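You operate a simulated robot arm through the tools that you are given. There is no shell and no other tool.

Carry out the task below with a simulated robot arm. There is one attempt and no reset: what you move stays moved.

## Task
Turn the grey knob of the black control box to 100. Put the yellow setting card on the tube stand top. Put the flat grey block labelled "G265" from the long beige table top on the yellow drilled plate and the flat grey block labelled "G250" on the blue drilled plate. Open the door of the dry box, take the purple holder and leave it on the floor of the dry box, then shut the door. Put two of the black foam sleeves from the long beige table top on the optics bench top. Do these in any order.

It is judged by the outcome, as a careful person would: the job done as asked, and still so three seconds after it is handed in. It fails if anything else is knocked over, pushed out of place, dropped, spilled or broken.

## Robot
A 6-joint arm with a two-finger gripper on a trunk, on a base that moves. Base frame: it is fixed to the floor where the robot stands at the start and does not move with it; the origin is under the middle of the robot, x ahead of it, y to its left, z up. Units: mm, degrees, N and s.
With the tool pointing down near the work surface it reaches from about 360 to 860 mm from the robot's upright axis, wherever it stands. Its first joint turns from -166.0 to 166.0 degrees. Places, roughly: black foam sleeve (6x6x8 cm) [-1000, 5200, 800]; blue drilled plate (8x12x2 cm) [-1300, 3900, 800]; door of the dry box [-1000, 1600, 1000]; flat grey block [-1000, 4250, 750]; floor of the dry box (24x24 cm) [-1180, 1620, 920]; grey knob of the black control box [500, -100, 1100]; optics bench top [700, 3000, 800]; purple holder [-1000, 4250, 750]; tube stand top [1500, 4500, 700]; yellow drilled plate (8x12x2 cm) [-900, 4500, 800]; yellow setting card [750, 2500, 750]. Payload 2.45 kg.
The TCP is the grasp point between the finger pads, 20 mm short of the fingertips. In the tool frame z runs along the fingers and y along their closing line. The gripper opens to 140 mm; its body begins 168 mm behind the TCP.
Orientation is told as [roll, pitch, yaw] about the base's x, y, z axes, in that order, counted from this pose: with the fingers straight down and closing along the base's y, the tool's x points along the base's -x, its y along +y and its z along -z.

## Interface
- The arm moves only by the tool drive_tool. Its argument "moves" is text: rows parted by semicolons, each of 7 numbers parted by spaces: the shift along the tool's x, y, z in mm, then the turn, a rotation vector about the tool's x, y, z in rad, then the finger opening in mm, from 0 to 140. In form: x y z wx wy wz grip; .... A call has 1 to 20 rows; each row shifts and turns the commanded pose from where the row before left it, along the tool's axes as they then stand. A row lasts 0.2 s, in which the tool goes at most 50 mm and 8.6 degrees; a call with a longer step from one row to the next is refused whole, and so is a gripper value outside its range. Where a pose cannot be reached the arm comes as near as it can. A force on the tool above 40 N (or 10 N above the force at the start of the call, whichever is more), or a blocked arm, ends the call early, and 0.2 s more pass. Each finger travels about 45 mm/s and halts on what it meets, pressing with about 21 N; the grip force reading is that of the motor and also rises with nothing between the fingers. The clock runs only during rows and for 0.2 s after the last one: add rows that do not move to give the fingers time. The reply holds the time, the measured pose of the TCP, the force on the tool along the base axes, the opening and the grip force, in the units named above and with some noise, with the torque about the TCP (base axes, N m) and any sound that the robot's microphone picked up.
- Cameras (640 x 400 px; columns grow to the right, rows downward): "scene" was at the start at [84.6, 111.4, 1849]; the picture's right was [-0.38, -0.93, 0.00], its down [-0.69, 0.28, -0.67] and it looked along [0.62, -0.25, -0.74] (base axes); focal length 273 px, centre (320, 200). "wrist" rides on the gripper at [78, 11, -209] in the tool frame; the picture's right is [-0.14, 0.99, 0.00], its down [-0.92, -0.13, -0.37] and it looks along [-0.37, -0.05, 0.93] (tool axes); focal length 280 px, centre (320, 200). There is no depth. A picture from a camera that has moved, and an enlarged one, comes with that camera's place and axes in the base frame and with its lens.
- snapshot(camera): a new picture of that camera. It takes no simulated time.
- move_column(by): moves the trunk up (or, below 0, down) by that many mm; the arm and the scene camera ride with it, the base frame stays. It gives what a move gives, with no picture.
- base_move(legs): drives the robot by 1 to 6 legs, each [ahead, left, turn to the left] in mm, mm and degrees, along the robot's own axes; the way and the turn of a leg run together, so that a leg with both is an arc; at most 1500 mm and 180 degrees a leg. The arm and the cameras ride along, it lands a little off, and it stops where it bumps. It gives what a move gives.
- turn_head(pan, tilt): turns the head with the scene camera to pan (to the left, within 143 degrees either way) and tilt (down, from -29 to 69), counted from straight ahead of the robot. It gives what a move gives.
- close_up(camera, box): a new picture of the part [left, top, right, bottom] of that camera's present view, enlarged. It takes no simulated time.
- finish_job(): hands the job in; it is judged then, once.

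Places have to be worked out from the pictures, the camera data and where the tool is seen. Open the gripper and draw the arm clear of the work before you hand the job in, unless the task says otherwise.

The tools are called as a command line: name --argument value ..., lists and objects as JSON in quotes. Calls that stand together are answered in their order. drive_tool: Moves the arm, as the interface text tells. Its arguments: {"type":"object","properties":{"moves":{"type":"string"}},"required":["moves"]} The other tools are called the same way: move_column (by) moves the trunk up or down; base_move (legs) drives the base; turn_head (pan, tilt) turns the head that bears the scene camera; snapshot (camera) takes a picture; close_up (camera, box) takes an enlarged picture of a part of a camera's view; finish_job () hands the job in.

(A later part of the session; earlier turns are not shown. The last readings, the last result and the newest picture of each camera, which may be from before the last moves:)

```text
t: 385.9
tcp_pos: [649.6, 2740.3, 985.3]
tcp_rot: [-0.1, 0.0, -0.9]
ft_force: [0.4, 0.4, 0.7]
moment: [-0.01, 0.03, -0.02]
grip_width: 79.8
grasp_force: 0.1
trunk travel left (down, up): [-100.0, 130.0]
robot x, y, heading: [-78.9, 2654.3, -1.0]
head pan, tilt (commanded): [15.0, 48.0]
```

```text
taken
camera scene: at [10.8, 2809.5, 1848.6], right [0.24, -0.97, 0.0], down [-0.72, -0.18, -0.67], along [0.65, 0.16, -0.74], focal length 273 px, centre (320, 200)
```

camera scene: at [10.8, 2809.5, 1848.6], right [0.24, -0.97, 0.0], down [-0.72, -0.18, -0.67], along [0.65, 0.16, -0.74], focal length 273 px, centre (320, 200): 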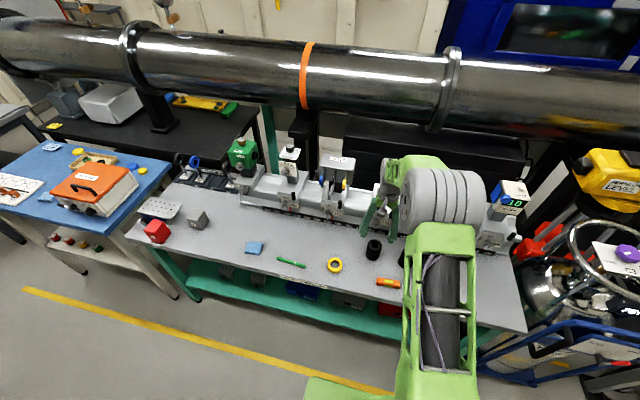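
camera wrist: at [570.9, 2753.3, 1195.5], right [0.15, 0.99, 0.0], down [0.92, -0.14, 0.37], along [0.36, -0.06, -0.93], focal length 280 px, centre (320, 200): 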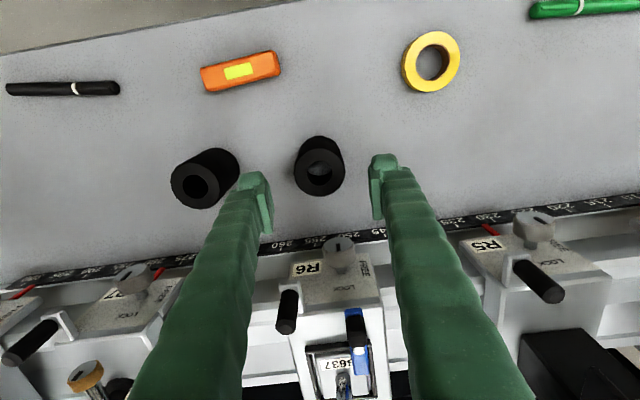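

Both sleeves stand on the optics bench. I tuck the arm and drive back to the beige table for the purple holder.

drive_tool --moves "0 0 -40 0 0 0 80; 20 0 -42 0 0 0 80; 20 0 -42 0 0 0 80; 20 0 -42 0 0 0 80; 20 0 -42 0 0 0 80; 20 0 -42 0 0 0 80; 20 0 -42 0 0 0 80; 20 0 -42 0 0 0 80; 20 0 -42 0 0 0 80; 20 0 -42 0 0 0 80; 20 0 0 0 0 0 80; 20 0 0 0 0 0 80; 0 0 0 0 0 0 80"

base_move --legs '[[0, 0, 91], [1400, 0, 0], [290, 0, 0], [0, 0, 90], [170, 0, 0]]'

turn_head --pan 10 --tilt 50

snapshot --camera "scene"

snapshot --camera "wrist"

```text
t: 388.7
tcp_pos: [431.7, 2745.0, 1403.4]
tcp_rot: [-0.1, 0.0, -0.9]
ft_force: [0.2, 0.6, 0.9]
moment: [0.02, 0.0, -0.05]
grip_width: 80.2
grasp_force: 0.0
trunk travel left (down, up): [-100.0, 130.0]
robot x, y, heading: [-79.4, 2648.9, -1.0]
head pan, tilt (commanded): [15.0, 48.0]
```

```text
t: 405.7
tcp_pos: [-747.3, 4231.7, 1403.1]
tcp_rot: [-0.1, -0.1, 177.6]
ft_force: [-0.3, 0.1, 0.1]
moment: [-0.03, -0.07, -0.03]
grip_width: 79.9
grasp_force: 0.0
trunk travel left (down, up): [-100.0, 130.0]
robot x, y, heading: [-233.3, 4312.3, 177.6]
head pan, tilt (commanded): [15.0, 48.0]
```

```text
t: 406.4
tcp_pos: [-748.3, 4232.8, 1403.1]
tcp_rot: [0.0, 0.0, 177.7]
ft_force: [-0.2, 1.1, -0.4]
moment: [-0.01, -0.03, 0.01]
grip_width: 80.1
grasp_force: 0.2
trunk travel left (down, up): [-100.0, 130.0]
robot x, y, heading: [-232.2, 4311.6, 177.7]
head pan, tilt (commanded): [10.0, 50.0]
```

```text
taken
camera scene: at [-324.9, 4165.8, 1845.9], right [-0.13, 0.99, 0.0], down [0.76, 0.1, -0.64], along [-0.64, -0.08, -0.77], focal length 273 px, centre (320, 200)
```

scene: 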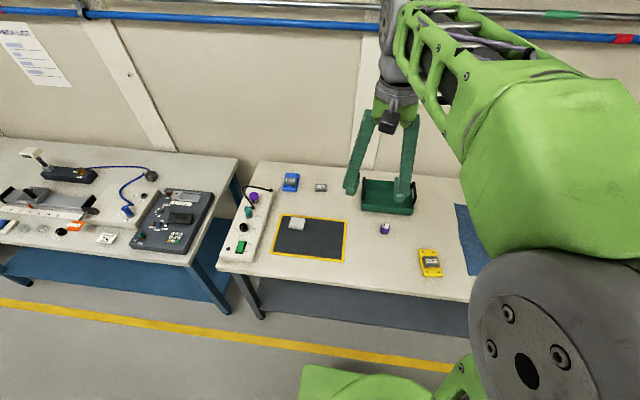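

```text
taken
camera wrist: at [-668.4, 4218.5, 1612.7], right [-0.18, -0.98, 0.0], down [-0.91, 0.17, 0.37], along [-0.36, 0.07, -0.93], focal length 280 px, centre (320, 200)
```

wrist: 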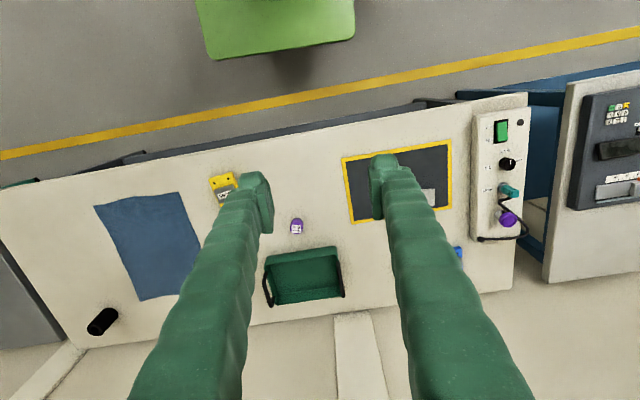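

The purple holder stands at about (-1047, 4368). It must later go into the dry box from the front, so I'll grip it with a slanted tool (~45°). I move the base back a bit and lower the trunk to make that posture reachable.

base_move --legs '[[0, 0, 2.3], [-150, -55, 0]]'

move_column --by -90

drive_tool --moves "-40 0 25 0 0 0 80; -40 0 25 0 0 0 80; -40 0 25 0 0 0 80; -40 0 25 0 0 0 80; -40 0 25 0 0 0 80; -40 0 25 0 0 0 80; 0 0 0 0 -0.13 0 80; 0 0 0 0 -0.13 0 80; 0 0 0 0 -0.13 0 80; 0 0 0 0 -0.13 0 80; 0 0 0 0 -0.13 0 80; 0 0 0 0 -0.13 0 80; 0 0 0 0 0 0 80"

snapshot --camera "wrist"

snapshot --camera "scene"

```text
t: 408.2
tcp_pos: [-592.0, 4268.9, 1404.4]
tcp_rot: [0.0, -0.1, 179.5]
ft_force: [0.7, 0.4, -0.3]
moment: [-0.04, 0.11, 0.04]
grip_width: 79.9
grasp_force: 0.0
trunk travel left (down, up): [-100.0, 130.0]
robot x, y, heading: [-82.8, 4368.7, 179.4]
head pan, tilt (commanded): [10.0, 50.0]
```

```text
t: 409.4
tcp_pos: [-593.6, 4268.1, 1313.3]
tcp_rot: [-0.1, -0.1, 179.5]
ft_force: [-1.1, 0.7, -0.5]
moment: [-0.04, 0.01, 0.05]
grip_width: 80.1
grasp_force: 0.2
trunk travel left (down, up): [-10.0, 220.0]
robot x, y, heading: [-82.3, 4367.8, 179.5]
head pan, tilt (commanded): [10.0, 50.0]
```

```text
t: 412.2
tcp_pos: [-830.7, 4269.2, 1163.9]
tcp_rot: [0.0, -44.8, 179.6]
ft_force: [-0.1, 0.0, 0.1]
moment: [0.01, 0.01, -0.02]
grip_width: 80.0
grasp_force: 0.3
trunk travel left (down, up): [-10.0, 220.0]
robot x, y, heading: [-81.5, 4368.7, 179.5]
head pan, tilt (commanded): [10.0, 50.0]
```

```text
taken
camera wrist: at [-628.8, 4257.8, 1257.4], right [-0.1, -0.99, 0.1], down [-0.39, 0.13, 0.91], along [-0.91, 0.06, -0.4], focal length 280 px, centre (320, 200)
```

wrist: 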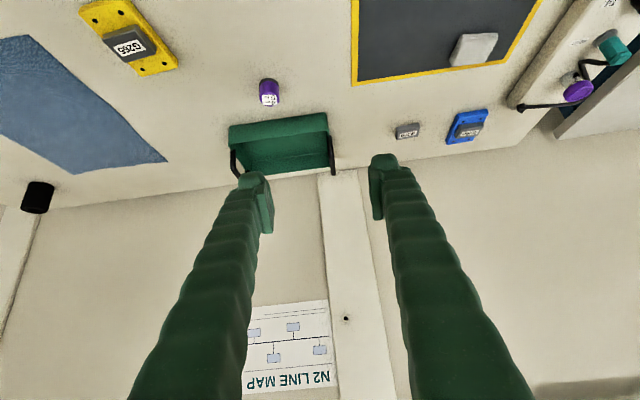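

```text
taken
camera scene: at [-168.6, 4215.7, 1755.9], right [-0.17, 0.99, 0.0], down [0.76, 0.13, -0.64], along [-0.63, -0.11, -0.77], focal length 273 px, centre (320, 200)
```

scene: 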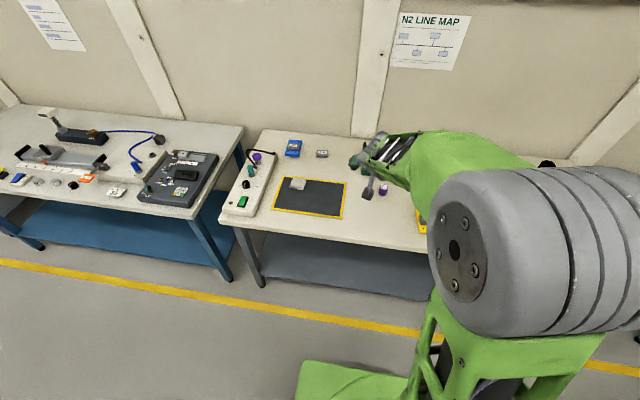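

The 45° tool posture works here. The holder is at (-1050, 4368); I move to a pre-grasp point 90 mm back along the tool axis.

drive_tool --moves "12 -14.1 43.7 0 0 0 70; 12 -14.1 43.7 0 0 0 70; 12 -14.1 43.7 0 0 0 70; 12 -14.1 43.7 0 0 0 70; 12 -14.1 43.7 0 0 0 70; 12 -14.1 43.7 0 0 0 70; 12 -14.1 43.7 0 0 0 70; 0 0 0 0 0 0 70"

snapshot --camera "wrist"

close_up --camera "wrist" --box '[270, 110, 370, 210]'

```text
t: 414.0
tcp_pos: [-987.5, 4345.6, 886.4]
tcp_rot: [-0.9, -44.5, 179.7]
ft_force: [0.2, -0.4, 0.2]
moment: [-0.02, 0.03, 0.0]
grip_width: 69.9
grasp_force: 0.0
out of reach, approached as far as the arm can: row 7
trunk travel left (down, up): [-10.0, 220.0]
robot x, y, heading: [-78.7, 4364.4, 179.5]
head pan, tilt (commanded): [10.0, 50.0]
```

```text
taken
camera wrist: at [-784.2, 4330.9, 980.4], right [-0.12, -0.99, 0.09], down [-0.4, 0.13, 0.91], along [-0.91, 0.07, -0.41], focal length 280 px, centre (320, 200)
```

wrist: 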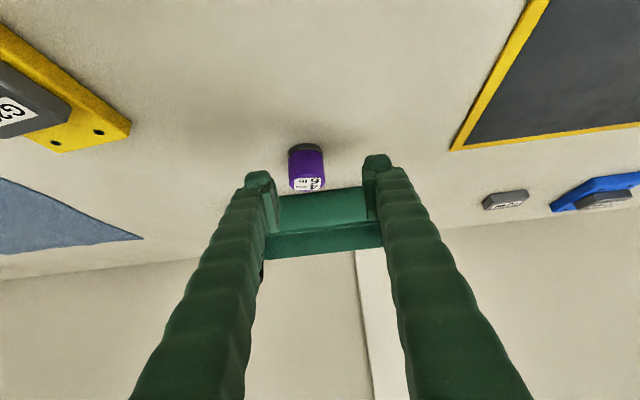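

```text
4.00 times, centred on (320, 160) of wrist
camera zoom: at [-784.2, 4330.9, 980.4], right [-0.12, -0.99, 0.09], down [-0.4, 0.13, 0.91], along [-0.91, 0.07, -0.41], focal length 1122 px, centre (320, 360)
```

zoom: 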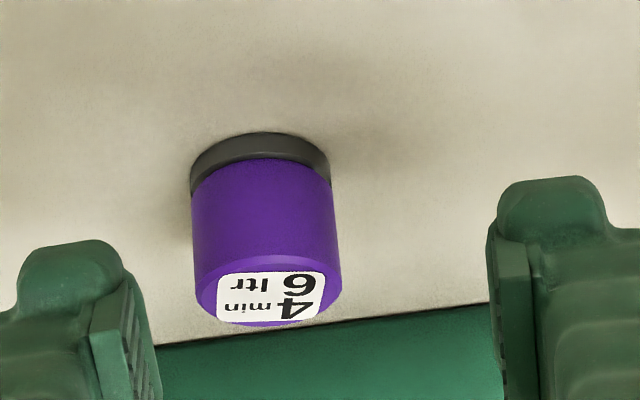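

The holder is ~39 mm wide, ~50 mm tall, at (-1046, 4363). The arm drifted sideways a bit, so I correct y slowly and advance part-way.

drive_tool --moves "0 -3 0 0 0 0 70; 0 -3 0 0 0 0 70; 0 -3 0 0 0 0 70; 0 -3 0 0 0 0 70; 0 -3 0 0 0 0 70; 0 -2.4 0 0 0 0 70; 0 0 10 0 0 0 70; 0 0 10 0 0 0 70; 0 0 10 0 0 0 70; 0 0 10 0 0 0 70; 0 0 0 0 0 0 70"

snapshot --camera "wrist"

```text
t: 416.4
tcp_pos: [-1015.0, 4343.0, 858.1]
tcp_rot: [-0.4, -44.5, 179.6]
ft_force: [-0.1, 0.5, 0.7]
moment: [-0.03, 0.0, 0.01]
grip_width: 70.0
grasp_force: 0.1
out of reach, approached as far as the arm can: row 1, 2, 3, 4, 6
trunk travel left (down, up): [-10.0, 220.0]
robot x, y, heading: [-84.1, 4366.3, 179.3]
head pan, tilt (commanded): [10.0, 50.0]
```

```text
taken
camera wrist: at [-811.0, 4329.4, 951.8], right [-0.11, -0.99, 0.09], down [-0.39, 0.13, 0.91], along [-0.91, 0.06, -0.4], focal length 280 px, centre (320, 200)
```

wrist: 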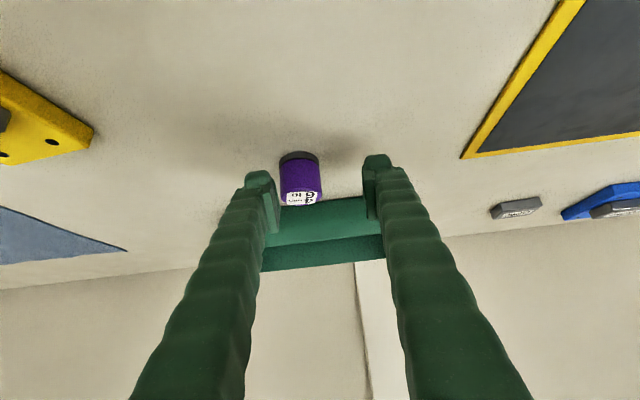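

The arm can't shift sideways in this posture (its wrist is near a singular alignment), so I back off 15 mm and shift the base 20 mm sideways instead.

drive_tool --moves "0 0 -10 0 0 0 80; 0 0 -10 0 0 0 80; 0 0 0 0 0 0 80"

base_move --legs '[[0, -20, 0]]'

snapshot --camera "wrist"

```text
t: 417.2
tcp_pos: [-999.8, 4342.4, 870.6]
tcp_rot: [-0.6, -44.7, 179.6]
ft_force: [1.1, 0.5, -0.2]
moment: [0.0, 0.01, -0.01]
grip_width: 80.2
grasp_force: 0.2
trunk travel left (down, up): [-10.0, 220.0]
robot x, y, heading: [-82.1, 4369.4, 179.5]
head pan, tilt (commanded): [10.0, 50.0]
```

```text
t: 418.1
tcp_pos: [-999.0, 4362.9, 870.0]
tcp_rot: [-0.5, -44.5, 179.6]
ft_force: [-0.1, 1.1, -0.5]
moment: [0.0, 0.01, 0.01]
grip_width: 79.7
grasp_force: 0.0
trunk travel left (down, up): [-10.0, 220.0]
robot x, y, heading: [-82.2, 4388.5, 179.5]
head pan, tilt (commanded): [10.0, 50.0]
```

```text
taken
camera wrist: at [-796.5, 4348.6, 965.4], right [-0.11, -0.99, 0.09], down [-0.4, 0.13, 0.91], along [-0.91, 0.07, -0.41], focal length 280 px, centre (320, 200)
```

wrist: 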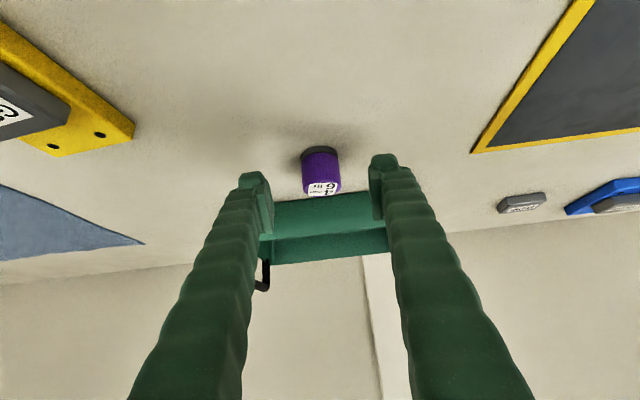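

Centred now. I advance along the tool axis in small steps to straddle the holder.

drive_tool --moves "0 0 10 0 0 0 70; 0 0 10 0 0 0 70; 0 0 10 0 0 0 70; 0 0 10 0 0 0 70; 0 0 8 0 0 0 70; 0 0 6 0 0 0 70; 0 0 4 0 0 0 70; 0 0 0 0 0 0 70"

snapshot --camera "wrist"

close_up --camera "scene" --box '[320, 120, 480, 250]'

```text
t: 419.9
tcp_pos: [-1041.1, 4363.9, 830.1]
tcp_rot: [-0.6, -44.6, 179.5]
ft_force: [-0.3, 0.4, -0.9]
moment: [-0.01, -0.01, 0.04]
grip_width: 70.0
grasp_force: 0.1
trunk travel left (down, up): [-10.0, 220.0]
robot x, y, heading: [-84.8, 4386.2, 179.4]
head pan, tilt (commanded): [10.0, 50.0]
```

```text
taken
camera wrist: at [-838.0, 4349.8, 924.0], right [-0.11, -0.99, 0.09], down [-0.4, 0.13, 0.91], along [-0.91, 0.07, -0.41], focal length 280 px, centre (320, 200)
```

wrist: 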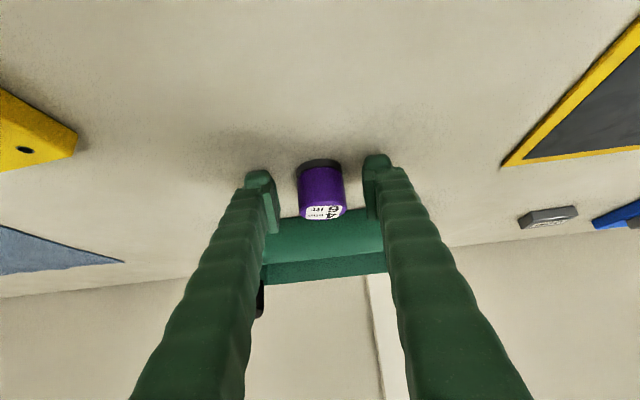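

```text
3.08 times, centred on (400, 185) of scene
camera zoom: at [-168.4, 4235.9, 1755.9], right [-0.17, 0.99, 0.0], down [0.76, 0.13, -0.64], along [-0.63, -0.11, -0.77], focal length 840 px, centre (74, 246)
```

zoom: 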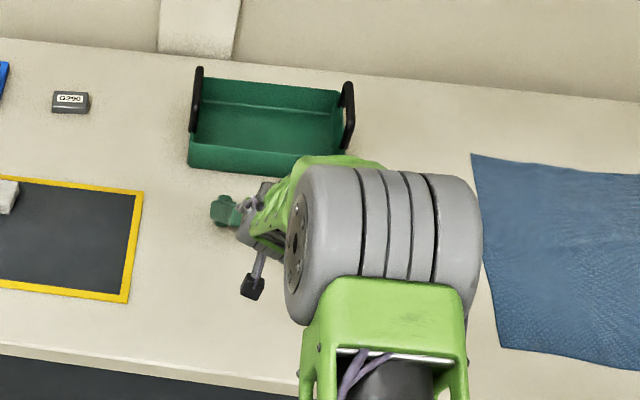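

The holder sits between the pads. I close on it.

drive_tool --moves "0 0 2 0 0 0 60; 0 0 0 0 0 0 45; 0 0 0 0 0 0 30; 0 0 0 0 0 0 25; 0 0 0 0 0 0 25; 0 0 0 0 0 0 25"

snapshot --camera "wrist"

```text
t: 421.3
tcp_pos: [-1042.8, 4364.1, 828.2]
tcp_rot: [-0.6, -44.5, 179.6]
ft_force: [-0.4, 0.4, -0.2]
moment: [0.01, 0.0, -0.02]
grip_width: 37.7
grasp_force: 20.9
trunk travel left (down, up): [-10.0, 220.0]
robot x, y, heading: [-81.9, 4388.1, 179.3]
head pan, tilt (commanded): [10.0, 50.0]
```

```text
taken
camera wrist: at [-838.9, 4349.5, 922.6], right [-0.11, -0.99, 0.09], down [-0.4, 0.13, 0.91], along [-0.91, 0.07, -0.41], focal length 280 px, centre (320, 200)
```

wrist: 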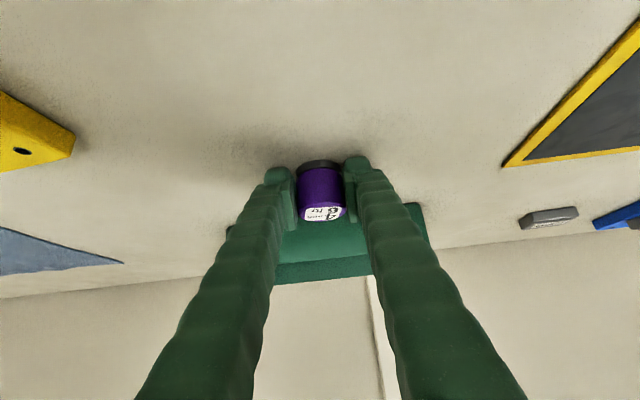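

Gripped (37.7 mm) with its base ~30 mm below the TCP. I lift it vertically, then raise and tuck while keeping the 45° posture.

drive_tool --moves "-3.5 0 -3.5 0 0 0 25; -7 0 -7.1 0 0 0 25; -14 0 -14.2 0 0 0 25; -21 0 -21.3 0 0 0 25; -28 0 -28.4 0 0 0 25; -28 0 -28.4 0 0 0 25; -28 0 -28.4 0 0 0 25; -10 0 -45 0 0 0 25; -10 0 -45 0 0 0 25; -10 0 -45 0 0 0 25; -10 0 -45 0 0 0 25; 0 0 0 0 0 0 25"

snapshot --camera "wrist"

```text
t: 423.9
tcp_pos: [-943.2, 4357.4, 1168.5]
tcp_rot: [-0.7, -44.5, 179.7]
ft_force: [-0.2, -0.8, -0.6]
moment: [0.01, 0.0, 0.04]
grip_width: 37.6
grasp_force: 21.0
trunk travel left (down, up): [-10.0, 220.0]
robot x, y, heading: [-81.5, 4385.4, 179.6]
head pan, tilt (commanded): [10.0, 50.0]
```

```text
taken
camera wrist: at [-740.9, 4343.9, 1263.2], right [-0.11, -0.99, 0.09], down [-0.4, 0.13, 0.91], along [-0.91, 0.07, -0.41], focal length 280 px, centre (320, 200)
```

wrist: 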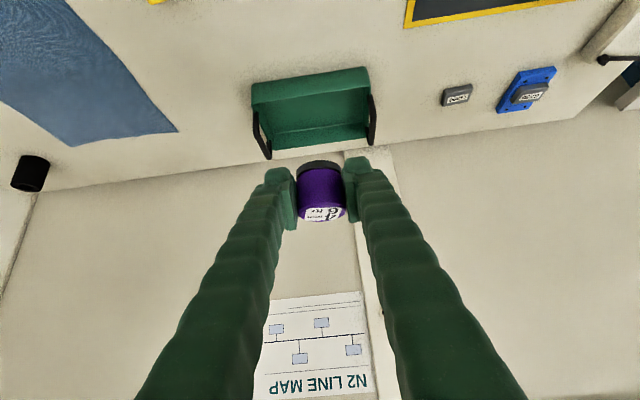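

Holder lifted. I pull the arm in a bit more and drive down to the dry box, stopping at about (-135, 1850) short of it first.

drive_tool --moves "30 0 -30 0 0 0 25; 30 0 -30 0 0 0 25; 25 0 -30 0 0 0 25; 0 0 0 0 0 0 25"

base_move --legs '[[0, 0, 90.4], [1450, 0, 0], [1050, 0, 0]]'

turn_head --pan -50 --tilt 35

snapshot --camera "scene"

```text
t: 424.9
tcp_pos: [-818.5, 4355.6, 1174.1]
tcp_rot: [-0.6, -44.6, 179.7]
ft_force: [-0.1, 0.1, -0.4]
moment: [0.0, 0.03, 0.03]
grip_width: 38.0
grasp_force: 21.3
trunk travel left (down, up): [-10.0, 220.0]
robot x, y, heading: [-83.5, 4388.3, 179.3]
head pan, tilt (commanded): [10.0, 50.0]
```

```text
t: 440.9
tcp_pos: [-83.5, 1156.2, 1174.3]
tcp_rot: [-0.5, -44.7, -89.9]
ft_force: [0.9, 0.7, -1.1]
moment: [0.03, -0.02, -0.03]
grip_width: 37.3
grasp_force: 21.1
trunk travel left (down, up): [-10.0, 220.0]
robot x, y, heading: [-121.6, 1892.3, -89.6]
head pan, tilt (commanded): [10.0, 50.0]
```

```text
t: 442.2
tcp_pos: [-83.1, 1155.2, 1173.4]
tcp_rot: [-0.6, -44.7, -90.0]
ft_force: [0.0, 0.5, -1.3]
moment: [0.01, -0.04, 0.0]
grip_width: 37.4
grasp_force: 20.5
trunk travel left (down, up): [-10.0, 220.0]
robot x, y, heading: [-121.7, 1889.7, -90.2]
head pan, tilt (commanded): [-50.0, 35.0]
```

```text
taken
camera scene: at [-46.7, 1825.2, 1777.6], right [-0.64, 0.77, 0.0], down [0.44, 0.37, -0.82], along [-0.63, -0.53, -0.57], focal length 273 px, centre (320, 200)
```

scene: 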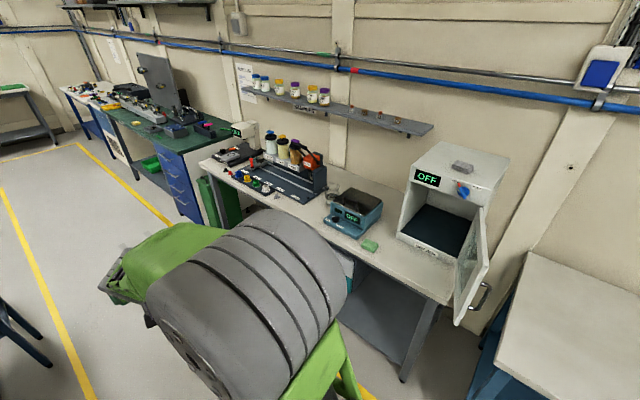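

The door is still wide open. I go forward to y≈1644 and turn right to face the dry box.

base_move --legs '[[246, 0, 0], [0, 0, -89.8]]'

turn_head --pan 5 --tilt 40

snapshot --camera "scene"

snapshot --camera "wrist"

```text
t: 447.6
tcp_pos: [-851.8, 1558.3, 1173.5]
tcp_rot: [-0.6, -44.7, -175.6]
ft_force: [-0.4, 0.5, -1.2]
moment: [-0.02, 0.0, 0.0]
grip_width: 37.3
grasp_force: 20.7
trunk travel left (down, up): [-10.0, 220.0]
robot x, y, heading: [-120.7, 1652.0, -175.9]
head pan, tilt (commanded): [-50.0, 35.0]
```

```text
t: 448.9
tcp_pos: [-851.8, 1557.3, 1173.5]
tcp_rot: [-0.6, -44.7, -175.6]
ft_force: [0.6, 0.2, -0.7]
moment: [0.0, -0.04, 0.03]
grip_width: 37.7
grasp_force: 20.8
trunk travel left (down, up): [-10.0, 220.0]
robot x, y, heading: [-122.9, 1649.7, -175.6]
head pan, tilt (commanded): [5.0, 40.0]
```

```text
taken
camera scene: at [-203.2, 1498.6, 1770.1], right [-0.16, 0.99, 0.0], down [0.63, 0.1, -0.77], along [-0.76, -0.12, -0.64], focal length 273 px, centre (320, 200)
```

scene: 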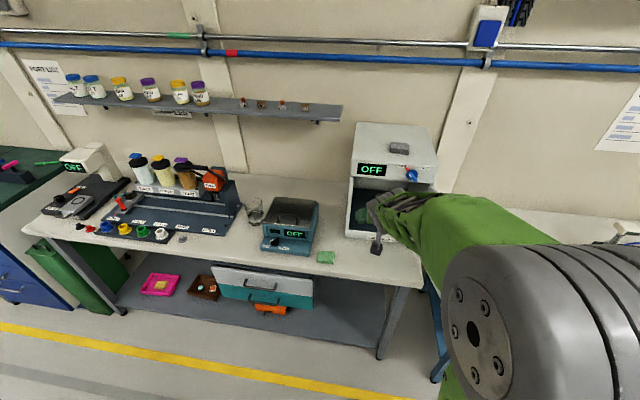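

```text
taken
camera wrist: at [-647.8, 1561.4, 1268.7], right [-0.03, -1.0, 0.09], down [-0.4, 0.09, 0.91], along [-0.91, -0.01, -0.41], focal length 280 px, centre (320, 200)
```

wrist: 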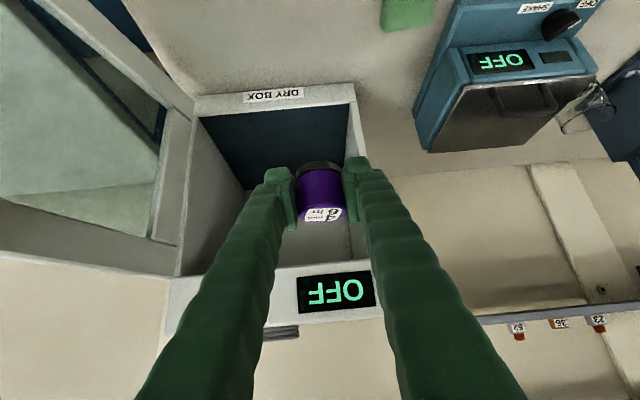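

The opening spans roughly y 1495-1740, z 910-1200. The base is 4.4° off, so I turn it to square up, which also brings the holder to y≈1613.

base_move --legs '[[0, 0, -4.4]]'

snapshot --camera "wrist"

```text
t: 449.7
tcp_pos: [-856.8, 1614.5, 1174.3]
tcp_rot: [-0.7, -44.6, 180.0]
ft_force: [0.2, 0.3, -0.4]
moment: [-0.02, 0.02, -0.05]
grip_width: 37.4
grasp_force: 22.0
trunk travel left (down, up): [-10.0, 220.0]
robot x, y, heading: [-120.7, 1656.3, 179.9]
head pan, tilt (commanded): [5.0, 40.0]
```

```text
taken
camera wrist: at [-653.2, 1602.3, 1268.7], right [-0.11, -0.99, 0.09], down [-0.4, 0.12, 0.91], along [-0.91, 0.06, -0.41], focal length 280 px, centre (320, 200)
```

wrist: 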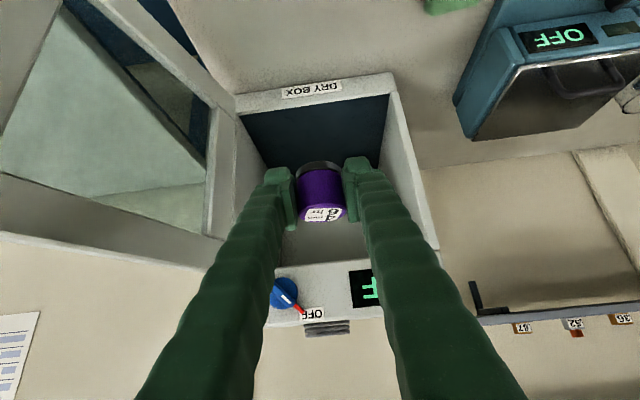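

Squared up. I move the holder down in front of the opening to about (-1030, 1614, 1000) and check.

drive_tool --moves "-7.1 0 41.7 0 0 0 25; -7.1 0 41.7 0 0 0 25; -7.1 0 41.7 0 0 0 25; 6.8 0 30 0 0 0 25; 6.8 0 30 0 0 0 25; 6.8 0 30 0 0 0 25; 0 0 0 0 0 0 25"

snapshot --camera "wrist"

close_up --camera "scene" --box '[310, 100, 510, 290]'

```text
t: 451.3
tcp_pos: [-1009.4, 1617.0, 1021.6]
tcp_rot: [-0.5, -44.6, 179.9]
ft_force: [0.5, -0.1, -1.4]
moment: [0.0, -0.02, 0.03]
grip_width: 37.6
grasp_force: 21.1
trunk travel left (down, up): [-10.0, 220.0]
robot x, y, heading: [-122.3, 1655.5, 180.1]
head pan, tilt (commanded): [5.0, 40.0]
```

```text
taken
camera wrist: at [-806.0, 1604.8, 1115.7], right [-0.11, -0.99, 0.09], down [-0.4, 0.12, 0.91], along [-0.91, 0.06, -0.41], focal length 280 px, centre (320, 200)
```

wrist: 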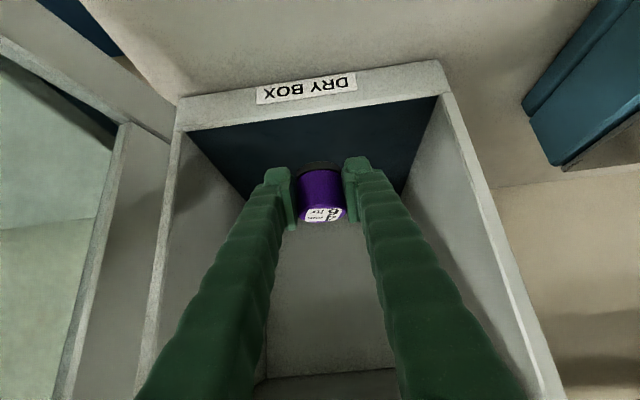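

```text
2.11 times, centred on (410, 195) of scene
camera zoom: at [-214.8, 1505.4, 1770.1], right [-0.09, 1.0, 0.0], down [0.64, 0.05, -0.77], along [-0.76, -0.07, -0.64], focal length 574 px, centre (130, 210)
```

zoom: 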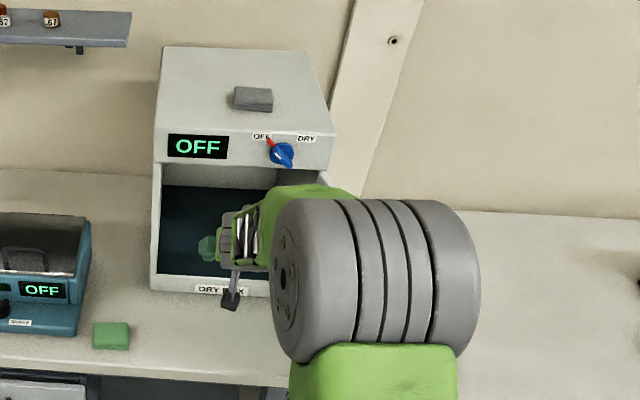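

The view into the box is clear. I move the holder inside to about (-1115, 1617, 965).

drive_tool --moves "-8.9 0 28.8 0 0 0 25; -8.9 0 28.8 0 0 0 25; -8.9 0 28.8 0 0 0 25; -8.9 0 28.8 0 0 0 25; 0 0 0 0 0 0 25"

snapshot --camera "wrist"

close_up --camera "scene" --box '[310, 100, 510, 290]'

```text
t: 452.5
tcp_pos: [-1111.7, 1618.2, 965.1]
tcp_rot: [-0.7, -44.7, 180.0]
ft_force: [0.2, -0.7, -1.7]
moment: [0.01, 0.01, -0.01]
grip_width: 37.5
grasp_force: 21.0
trunk travel left (down, up): [-10.0, 220.0]
robot x, y, heading: [-122.9, 1654.7, 179.9]
head pan, tilt (commanded): [5.0, 40.0]
```

```text
taken
camera wrist: at [-909.0, 1605.8, 1059.0], right [-0.11, -0.99, 0.09], down [-0.4, 0.12, 0.91], along [-0.91, 0.06, -0.41], focal length 280 px, centre (320, 200)
```

wrist: 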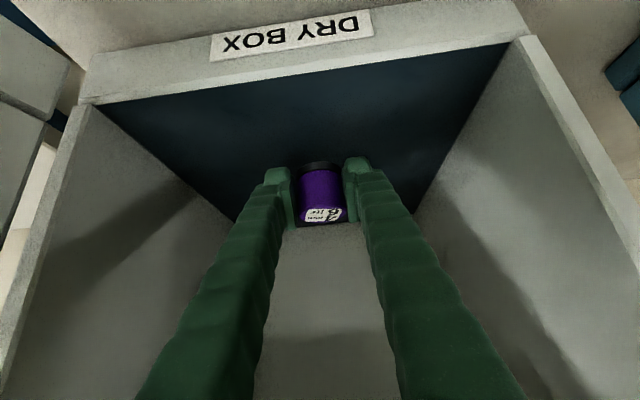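

```text
2.11 times, centred on (410, 195) of scene
camera zoom: at [-214.9, 1505.4, 1770.1], right [-0.09, 1.0, 0.0], down [0.64, 0.05, -0.77], along [-0.76, -0.07, -0.64], focal length 574 px, centre (130, 210)
```

zoom: 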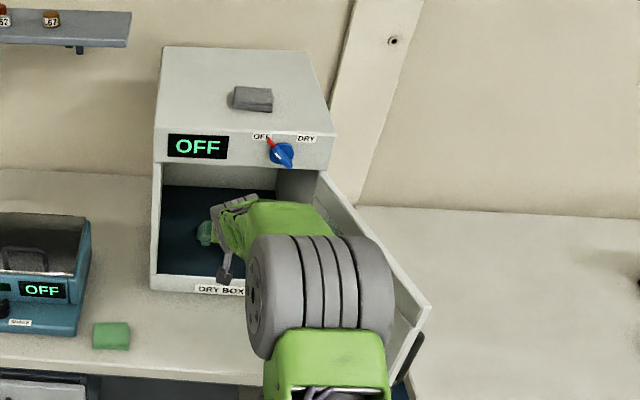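

Inside the box over the dark floor, no contact anywhere. I lower vertically: 8 mm, then 2 mm steps until the base touches.

drive_tool --moves "5.6 0 5.7 0 0 0 25; 1.4 0 1.42 0 0 0 25; 1.4 0 1.42 0 0 0 25; 1.4 0 1.42 0 0 0 25; 1.4 0 1.42 0 0 0 25; 0 0 0 0 0 0 25"

```text
t: 453.9
tcp_pos: [-1114.1, 1618.4, 948.7]
tcp_rot: [-0.6, -44.6, 180.0]
ft_force: [0.8, 0.2, -0.6]
moment: [0.0, 0.01, 0.03]
grip_width: 37.3
grasp_force: 21.4
trunk travel left (down, up): [-10.0, 220.0]
robot x, y, heading: [-121.9, 1653.1, 180.2]
head pan, tilt (commanded): [5.0, 40.0]
```

No contact yet at 948.7; I keep lowering in 2 mm steps.

drive_tool --moves "1.4 0 1.42 0 0 0 25; 1.4 0 1.42 0 0 0 25; 1.4 0 1.42 0 0 0 25; 0 0 0 0 0 0 25"

```text
t: 454.9
tcp_pos: [-1114.5, 1618.0, 943.1]
tcp_rot: [-0.6, -44.6, 179.9]
ft_force: [0.4, -0.1, -1.3]
moment: [0.01, -0.03, 0.04]
grip_width: 37.6
grasp_force: 20.3
trunk travel left (down, up): [-10.0, 220.0]
robot x, y, heading: [-122.7, 1652.0, 179.6]
head pan, tilt (commanded): [5.0, 40.0]
```

drive_tool --moves "1.4 0 1.42 0 0 0 25; 1.4 0 1.42 0 0 0 25; 1.4 0 1.42 0 0 0 25; 0 0 0 0 0 0 25"

snapshot --camera "wrist"

```text
t: 455.9
tcp_pos: [-1113.3, 1618.2, 938.6]
tcp_rot: [-0.6, -44.8, 180.0]
ft_force: [0.4, 0.1, 6.0]
moment: [-0.01, -0.06, -0.01]
grip_width: 37.4
grasp_force: 21.2
trunk travel left (down, up): [-10.0, 220.0]
robot x, y, heading: [-119.3, 1654.3, 180.0]
head pan, tilt (commanded): [5.0, 40.0]
```

```text
taken
camera wrist: at [-910.6, 1606.3, 1031.8], right [-0.1, -0.99, 0.09], down [-0.39, 0.12, 0.91], along [-0.91, 0.06, -0.4], focal length 280 px, centre (320, 200)
```

wrist: 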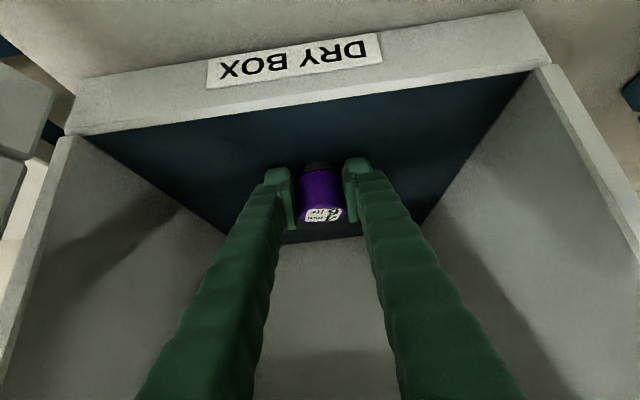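

The holder's base touches the floor (6 N, TCP z 938.6). I open the fingers slowly and check.

drive_tool --moves "0 0 0 0 0 0 33; 0 0 0 0 0 0 38; 0 0 0 0 0 0 42; 0 0 0 0 0 0 50; 0 0 0 0 0 0 62; 0 0 0 0 0 0 62"

snapshot --camera "wrist"

```text
t: 457.3
tcp_pos: [-1114.3, 1617.9, 936.7]
tcp_rot: [-0.6, -44.6, 180.1]
ft_force: [-0.1, 0.3, 0.8]
moment: [0.0, 0.01, -0.02]
grip_width: 62.1
grasp_force: 0.0
trunk travel left (down, up): [-10.0, 220.0]
robot x, y, heading: [-123.3, 1653.4, 179.8]
head pan, tilt (commanded): [5.0, 40.0]
```

```text
taken
camera wrist: at [-910.6, 1606.5, 1030.7], right [-0.11, -0.99, 0.09], down [-0.4, 0.12, 0.91], along [-0.91, 0.06, -0.41], focal length 280 px, centre (320, 200)
```

wrist: 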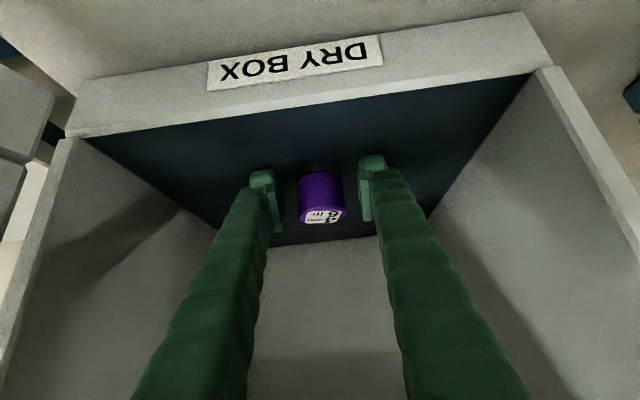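

The holder stands upright on the dry box floor. I back the gripper straight out along its axis.

drive_tool --moves "0 0 -8 0 0 0 62; 0 0 -12 0 0 0 62; 0 0 -20 0 0 0 62; 0 0 -30 0 0 0 62; 0 0 -40 0 0 0 62; 0 0 -40 0 0 0 62; 0 0 -40 0 0 0 62; 0 0 -40 0 0 0 62; 0 0 -40 0 0 0 62; 0 0 -40 0 0 0 62; 0 0 -30 0 0 0 62; 0 0 0 0 0 0 62"

snapshot --camera "wrist"

close_up --camera "scene" --box '[310, 100, 510, 290]'

```text
t: 459.9
tcp_pos: [-872.1, 1611.1, 1176.8]
tcp_rot: [-0.6, -44.6, 179.9]
ft_force: [0.1, 0.4, -0.3]
moment: [0.03, -0.02, -0.01]
grip_width: 61.9
grasp_force: 0.0
trunk travel left (down, up): [-10.0, 220.0]
robot x, y, heading: [-122.9, 1651.6, 179.8]
head pan, tilt (commanded): [5.0, 40.0]
```

```text
taken
camera wrist: at [-668.9, 1598.5, 1271.1], right [-0.11, -0.99, 0.09], down [-0.4, 0.12, 0.91], along [-0.91, 0.06, -0.41], focal length 280 px, centre (320, 200)
```

wrist: 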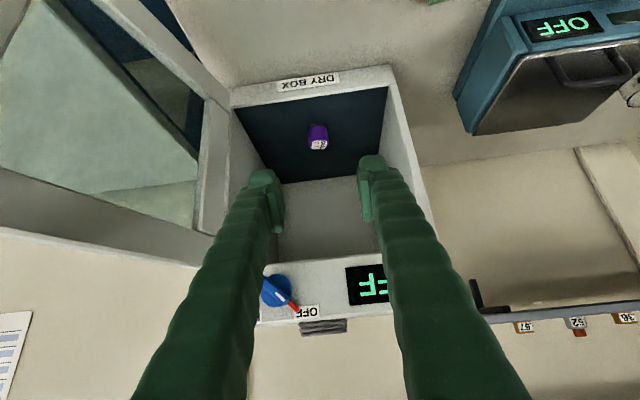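

```text
2.11 times, centred on (410, 195) of scene
camera zoom: at [-214.7, 1505.4, 1770.1], right [-0.09, 1.0, 0.0], down [0.64, 0.05, -0.77], along [-0.76, -0.07, -0.64], focal length 574 px, centre (130, 210)
```

zoom: 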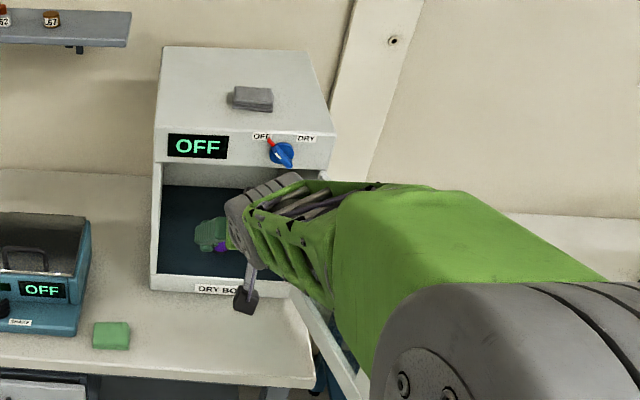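

The holder stands inside the dry box. To shut the door I'll push it by its handle side; I close the fingers, set the tool vertical, rise and pass over to the door's outer side.

drive_tool --moves "0 0 0 0 0.13 0 30; 0 0 0 0 0.13 0 0; 0 0 0 0 0.13 0 0; 0 0 0 0 0.13 0 0; 0 0 0 0 0.13 0 0; 0 0 0 0 0.13 0 0; 20 0 -45 0 0 0 0; 20 0 -45 0 0 0 0; 20 0 -45 0 0 0 0; 20 0 -45 0 0 0 0; 0 0 0 0 0 0 0"

drive_tool --moves "12 -35 0 0 0 0 0; 12 -35 0 0 0 0 0; 12 -35 0 0 0 0 0; 12 -35 0 0 0 0 0; 12 -35 0 0 0 0 0; 12 -35 0 0 0 0 0; 12 -35 0 0 0 0 0; 12 -35 0 0 0 0 0; 12 -35 0 0 0 0 0; 0 0 0 0 0 0 0"

snapshot --camera "wrist"

snapshot --camera "scene"

```text
t: 462.3
tcp_pos: [-794.2, 1614.7, 1361.0]
tcp_rot: [-0.4, 0.0, 179.6]
ft_force: [-0.6, 0.3, 0.5]
moment: [0.0, 0.0, -0.03]
grip_width: 0.0
grasp_force: 21.2
trunk travel left (down, up): [-10.0, 220.0]
robot x, y, heading: [-122.3, 1650.2, 180.0]
head pan, tilt (commanded): [5.0, 40.0]
```

```text
t: 464.5
tcp_pos: [-684.9, 1928.3, 1358.3]
tcp_rot: [-0.5, 0.1, 179.6]
ft_force: [0.2, 0.3, 0.4]
moment: [-0.03, -0.02, -0.04]
grip_width: 0.0
grasp_force: 20.6
trunk travel left (down, up): [-10.0, 220.0]
robot x, y, heading: [-121.7, 1650.7, 179.7]
head pan, tilt (commanded): [5.0, 40.0]
```

```text
taken
camera wrist: at [-606.1, 1916.0, 1568.3], right [-0.14, -0.99, -0.01], down [-0.92, 0.13, 0.37], along [-0.36, 0.06, -0.93], focal length 280 px, centre (320, 200)
```

wrist: 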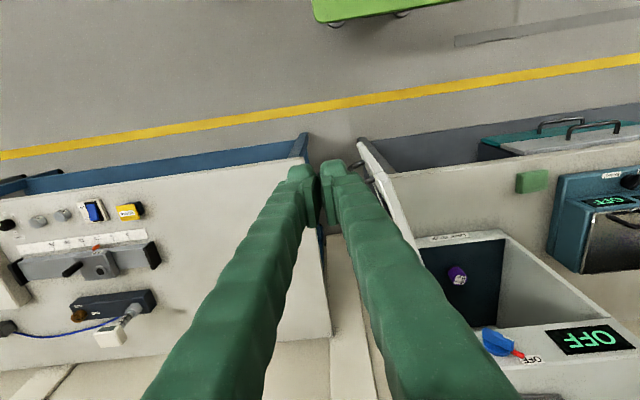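

```text
taken
camera scene: at [-214.7, 1505.3, 1770.1], right [-0.09, 1.0, 0.0], down [0.64, 0.05, -0.77], along [-0.76, -0.07, -0.64], focal length 273 px, centre (320, 200)
```

scene: 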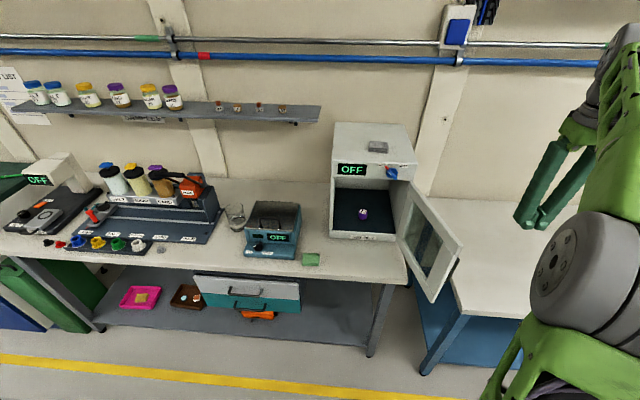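

From above the door is at ~107°: hinge ≈(-1018, 1760), handle bar now at ≈(-780, 1866). I go to (-785, 1955) and down to z≈1060 on the door's outer side.

drive_tool --moves "-33 -9 0 0 0 0 0; -33 -9 0 0 0 0 0; -34 -9 0 0 0 0 0; 0 0 48 0 0 0 0; 0 0 48 0 0 0 0; 0 0 48 0 0 0 0; 0 0 48 0 0 0 0; 0 0 48 0 0 0 0; 0 0 48 0 0 0 0; 0 0 10 0 0 0 0; 0 0 0 0 0 0 0"

snapshot --camera "wrist"

close_up --camera "scene" --box '[320, 110, 560, 320]'

```text
t: 466.9
tcp_pos: [-774.1, 1951.9, 1051.0]
tcp_rot: [-0.4, 0.1, 179.6]
ft_force: [0.0, 0.3, 0.6]
moment: [0.0, 0.02, 0.01]
grip_width: 0.0
grasp_force: 21.3
out of reach, approached as far as the arm can: row 3
trunk travel left (down, up): [-10.0, 220.0]
robot x, y, heading: [-122.8, 1653.1, 180.0]
head pan, tilt (commanded): [5.0, 40.0]
```

```text
taken
camera wrist: at [-693.2, 1939.5, 1261.6], right [-0.15, -0.99, -0.01], down [-0.92, 0.13, 0.37], along [-0.36, 0.06, -0.93], focal length 280 px, centre (320, 200)
```

wrist: 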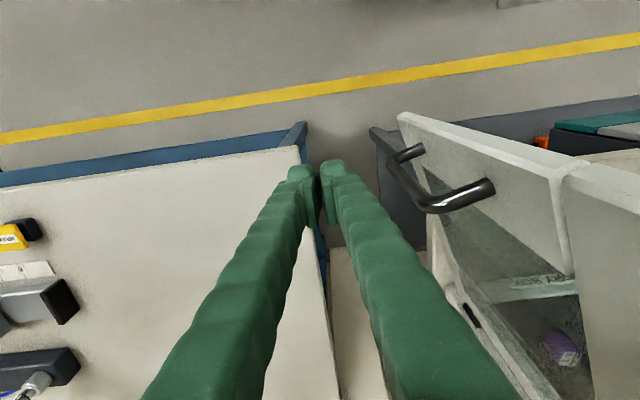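

```text
1.90 times, centred on (440, 215) of scene
camera zoom: at [-214.6, 1505.3, 1770.1], right [-0.09, 1.0, 0.0], down [0.64, 0.05, -0.77], along [-0.76, -0.07, -0.64], focal length 520 px, centre (91, 171)
```

zoom: 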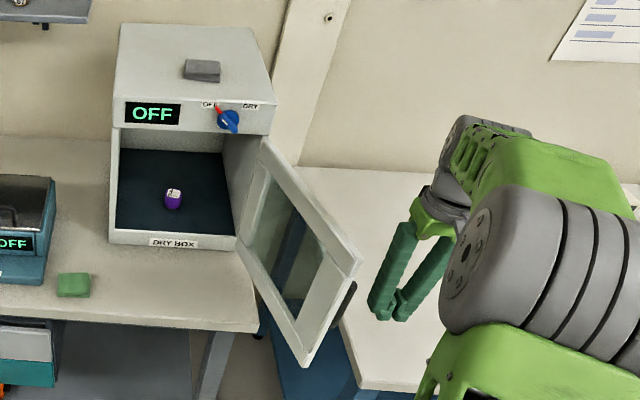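

The handle bar is about 45 mm to the -y side of my fingers. I approach it and start pushing the door closed in ~10 mm steps.

drive_tool --moves "-4 20 0 0 0 0 0; -4 15 0 0 0 0 0; -2 8 0 0 0 0 0; 0 8 0 0 0 0 0; 3.4 8 0 0 0 0 0; 3.4 10 0 0 0 0 0; 3.4 10 0 0 0 0 0; 3.4 10 0 0 0 0 0; 3.4 10 0 0 0 0 0; 3.4 10 0 0 0 0 0; 0 0 0 0 0 0 0"

snapshot --camera "wrist"

```text
t: 469.3
tcp_pos: [-762.2, 1841.0, 1051.3]
tcp_rot: [-0.4, 0.0, 179.5]
ft_force: [0.1, 0.3, -0.2]
moment: [0.01, 0.0, 0.01]
grip_width: 0.0
grasp_force: 21.1
trunk travel left (down, up): [-10.0, 220.0]
robot x, y, heading: [-119.1, 1653.7, 179.8]
head pan, tilt (commanded): [5.0, 40.0]
```

```text
taken
camera wrist: at [-684.0, 1828.6, 1260.0], right [-0.15, -0.99, -0.01], down [-0.92, 0.13, 0.37], along [-0.36, 0.06, -0.93], focal length 280 px, centre (320, 200)
```

wrist: 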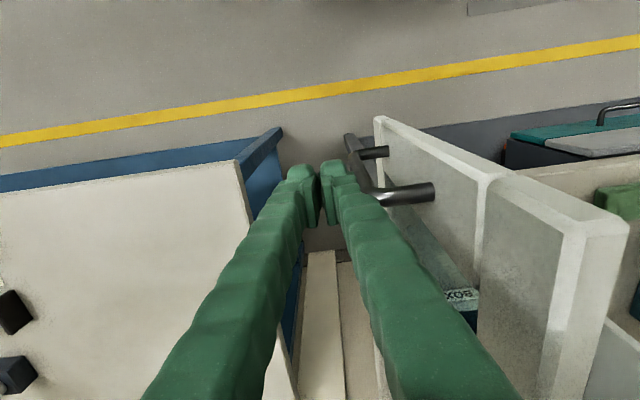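

The fingers are on the handle and the door is swinging. I continue along its arc.

drive_tool --moves "1 9.8 0 0 0 0 0; 1 9.8 0 0 0 0 0; 1 9.8 0 0 0 0 0; 1 9.8 0 0 0 0 0; 0.5 9.8 0 0 0 0 0; 0.5 9.8 0 0 0 0 0; 0 9.8 0 0 0 0 0; 0 9.8 0 0 0 0 0; 0 9.8 0 0 0 0 0; -1 10 0 0 0 0 0; -1 10 0 0 0 0 0; -1 10 0 0 0 0 0; -1.5 10 0 0 0 0 0; -1.5 10 0 0 0 0 0; -1.5 10 0 0 0 0 0; -2 10 0 0 0 0 0; 0 0 0 0 0 0 0"

snapshot --camera "wrist"

snapshot --camera "scene"

```text
t: 472.9
tcp_pos: [-768.1, 1682.2, 1047.8]
tcp_rot: [-0.3, 0.1, 179.6]
ft_force: [0.7, -0.3, -0.2]
moment: [0.02, -0.03, 0.01]
grip_width: 0.0
grasp_force: 20.8
trunk travel left (down, up): [-10.0, 220.0]
robot x, y, heading: [-120.5, 1650.1, 180.1]
head pan, tilt (commanded): [5.0, 40.0]
```

```text
taken
camera wrist: at [-689.3, 1670.2, 1258.2], right [-0.14, -0.99, -0.01], down [-0.92, 0.13, 0.37], along [-0.36, 0.06, -0.93], focal length 280 px, centre (320, 200)
```

wrist: 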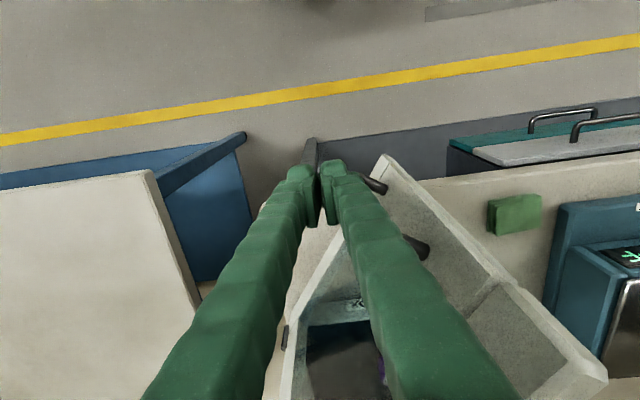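

```text
taken
camera scene: at [-214.7, 1505.3, 1770.1], right [-0.09, 1.0, 0.0], down [0.64, 0.05, -0.77], along [-0.76, -0.07, -0.64], focal length 273 px, centre (320, 200)
```

scene: 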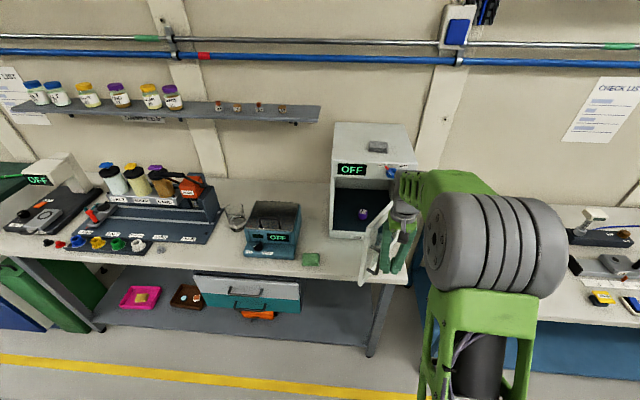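

The door is at about 60°. I keep pushing along the arc to about 20°.

drive_tool --moves "-3.6 9.1 0 0 0 0 0; -3.6 9.1 0 0 0 0 0; -3.6 9.1 0 0 0 0 0; -3.6 9.1 0 0 0 0 0; -3.6 9.1 0 0 0 0 0; -3.6 9.1 0 0 0 0 0; -3.6 9.1 0 0 0 0 0; -6.6 7.7 0 0 0 0 0; -6.6 7.7 0 0 0 0 0; -6.6 7.7 0 0 0 0 0; -6.6 7.7 0 0 0 0 0; -6.6 7.7 0 0 0 0 0; -6.6 7.7 0 0 0 0 0; -6.6 7.7 0 0 0 0 0; -7.8 5.8 0 0 0 0 0; -7.8 5.8 0 0 0 0 0; -7.8 5.8 0 0 0 0 0; -7.8 5.8 0 0 0 0 0; -7.8 5.8 0 0 0 0 0; 0 0 0 0 0 0 0"

snapshot --camera "wrist"

close_up --camera "scene" --box '[300, 110, 500, 300]'

```text
t: 477.1
tcp_pos: [-880.0, 1536.1, 1048.4]
tcp_rot: [-0.4, 0.2, 179.6]
ft_force: [-0.5, 0.1, -1.0]
moment: [-0.01, 0.01, 0.0]
grip_width: 0.0
grasp_force: 21.0
trunk travel left (down, up): [-10.0, 220.0]
robot x, y, heading: [-122.0, 1650.9, 179.9]
head pan, tilt (commanded): [5.0, 40.0]
```

```text
taken
camera wrist: at [-799.9, 1524.1, 1258.4], right [-0.14, -0.99, -0.01], down [-0.92, 0.13, 0.37], along [-0.36, 0.06, -0.93], focal length 280 px, centre (320, 200)
```

wrist: 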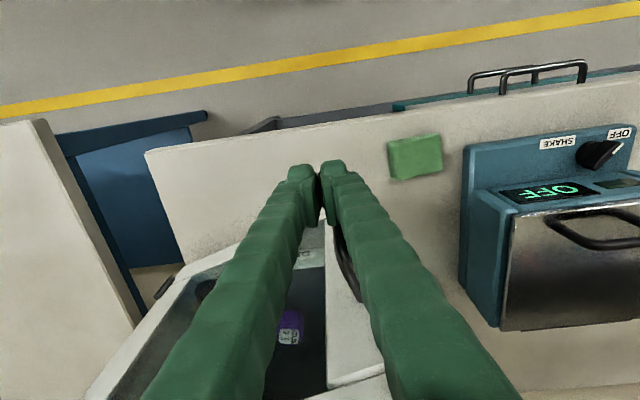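

```text
2.11 times, centred on (400, 205) of scene
camera zoom: at [-214.7, 1505.4, 1770.1], right [-0.09, 1.0, 0.0], down [0.64, 0.05, -0.77], along [-0.76, -0.07, -0.64], focal length 574 px, centre (152, 190)
```

zoom: 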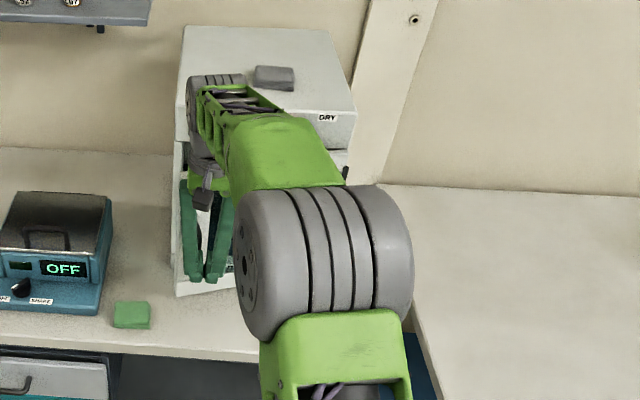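

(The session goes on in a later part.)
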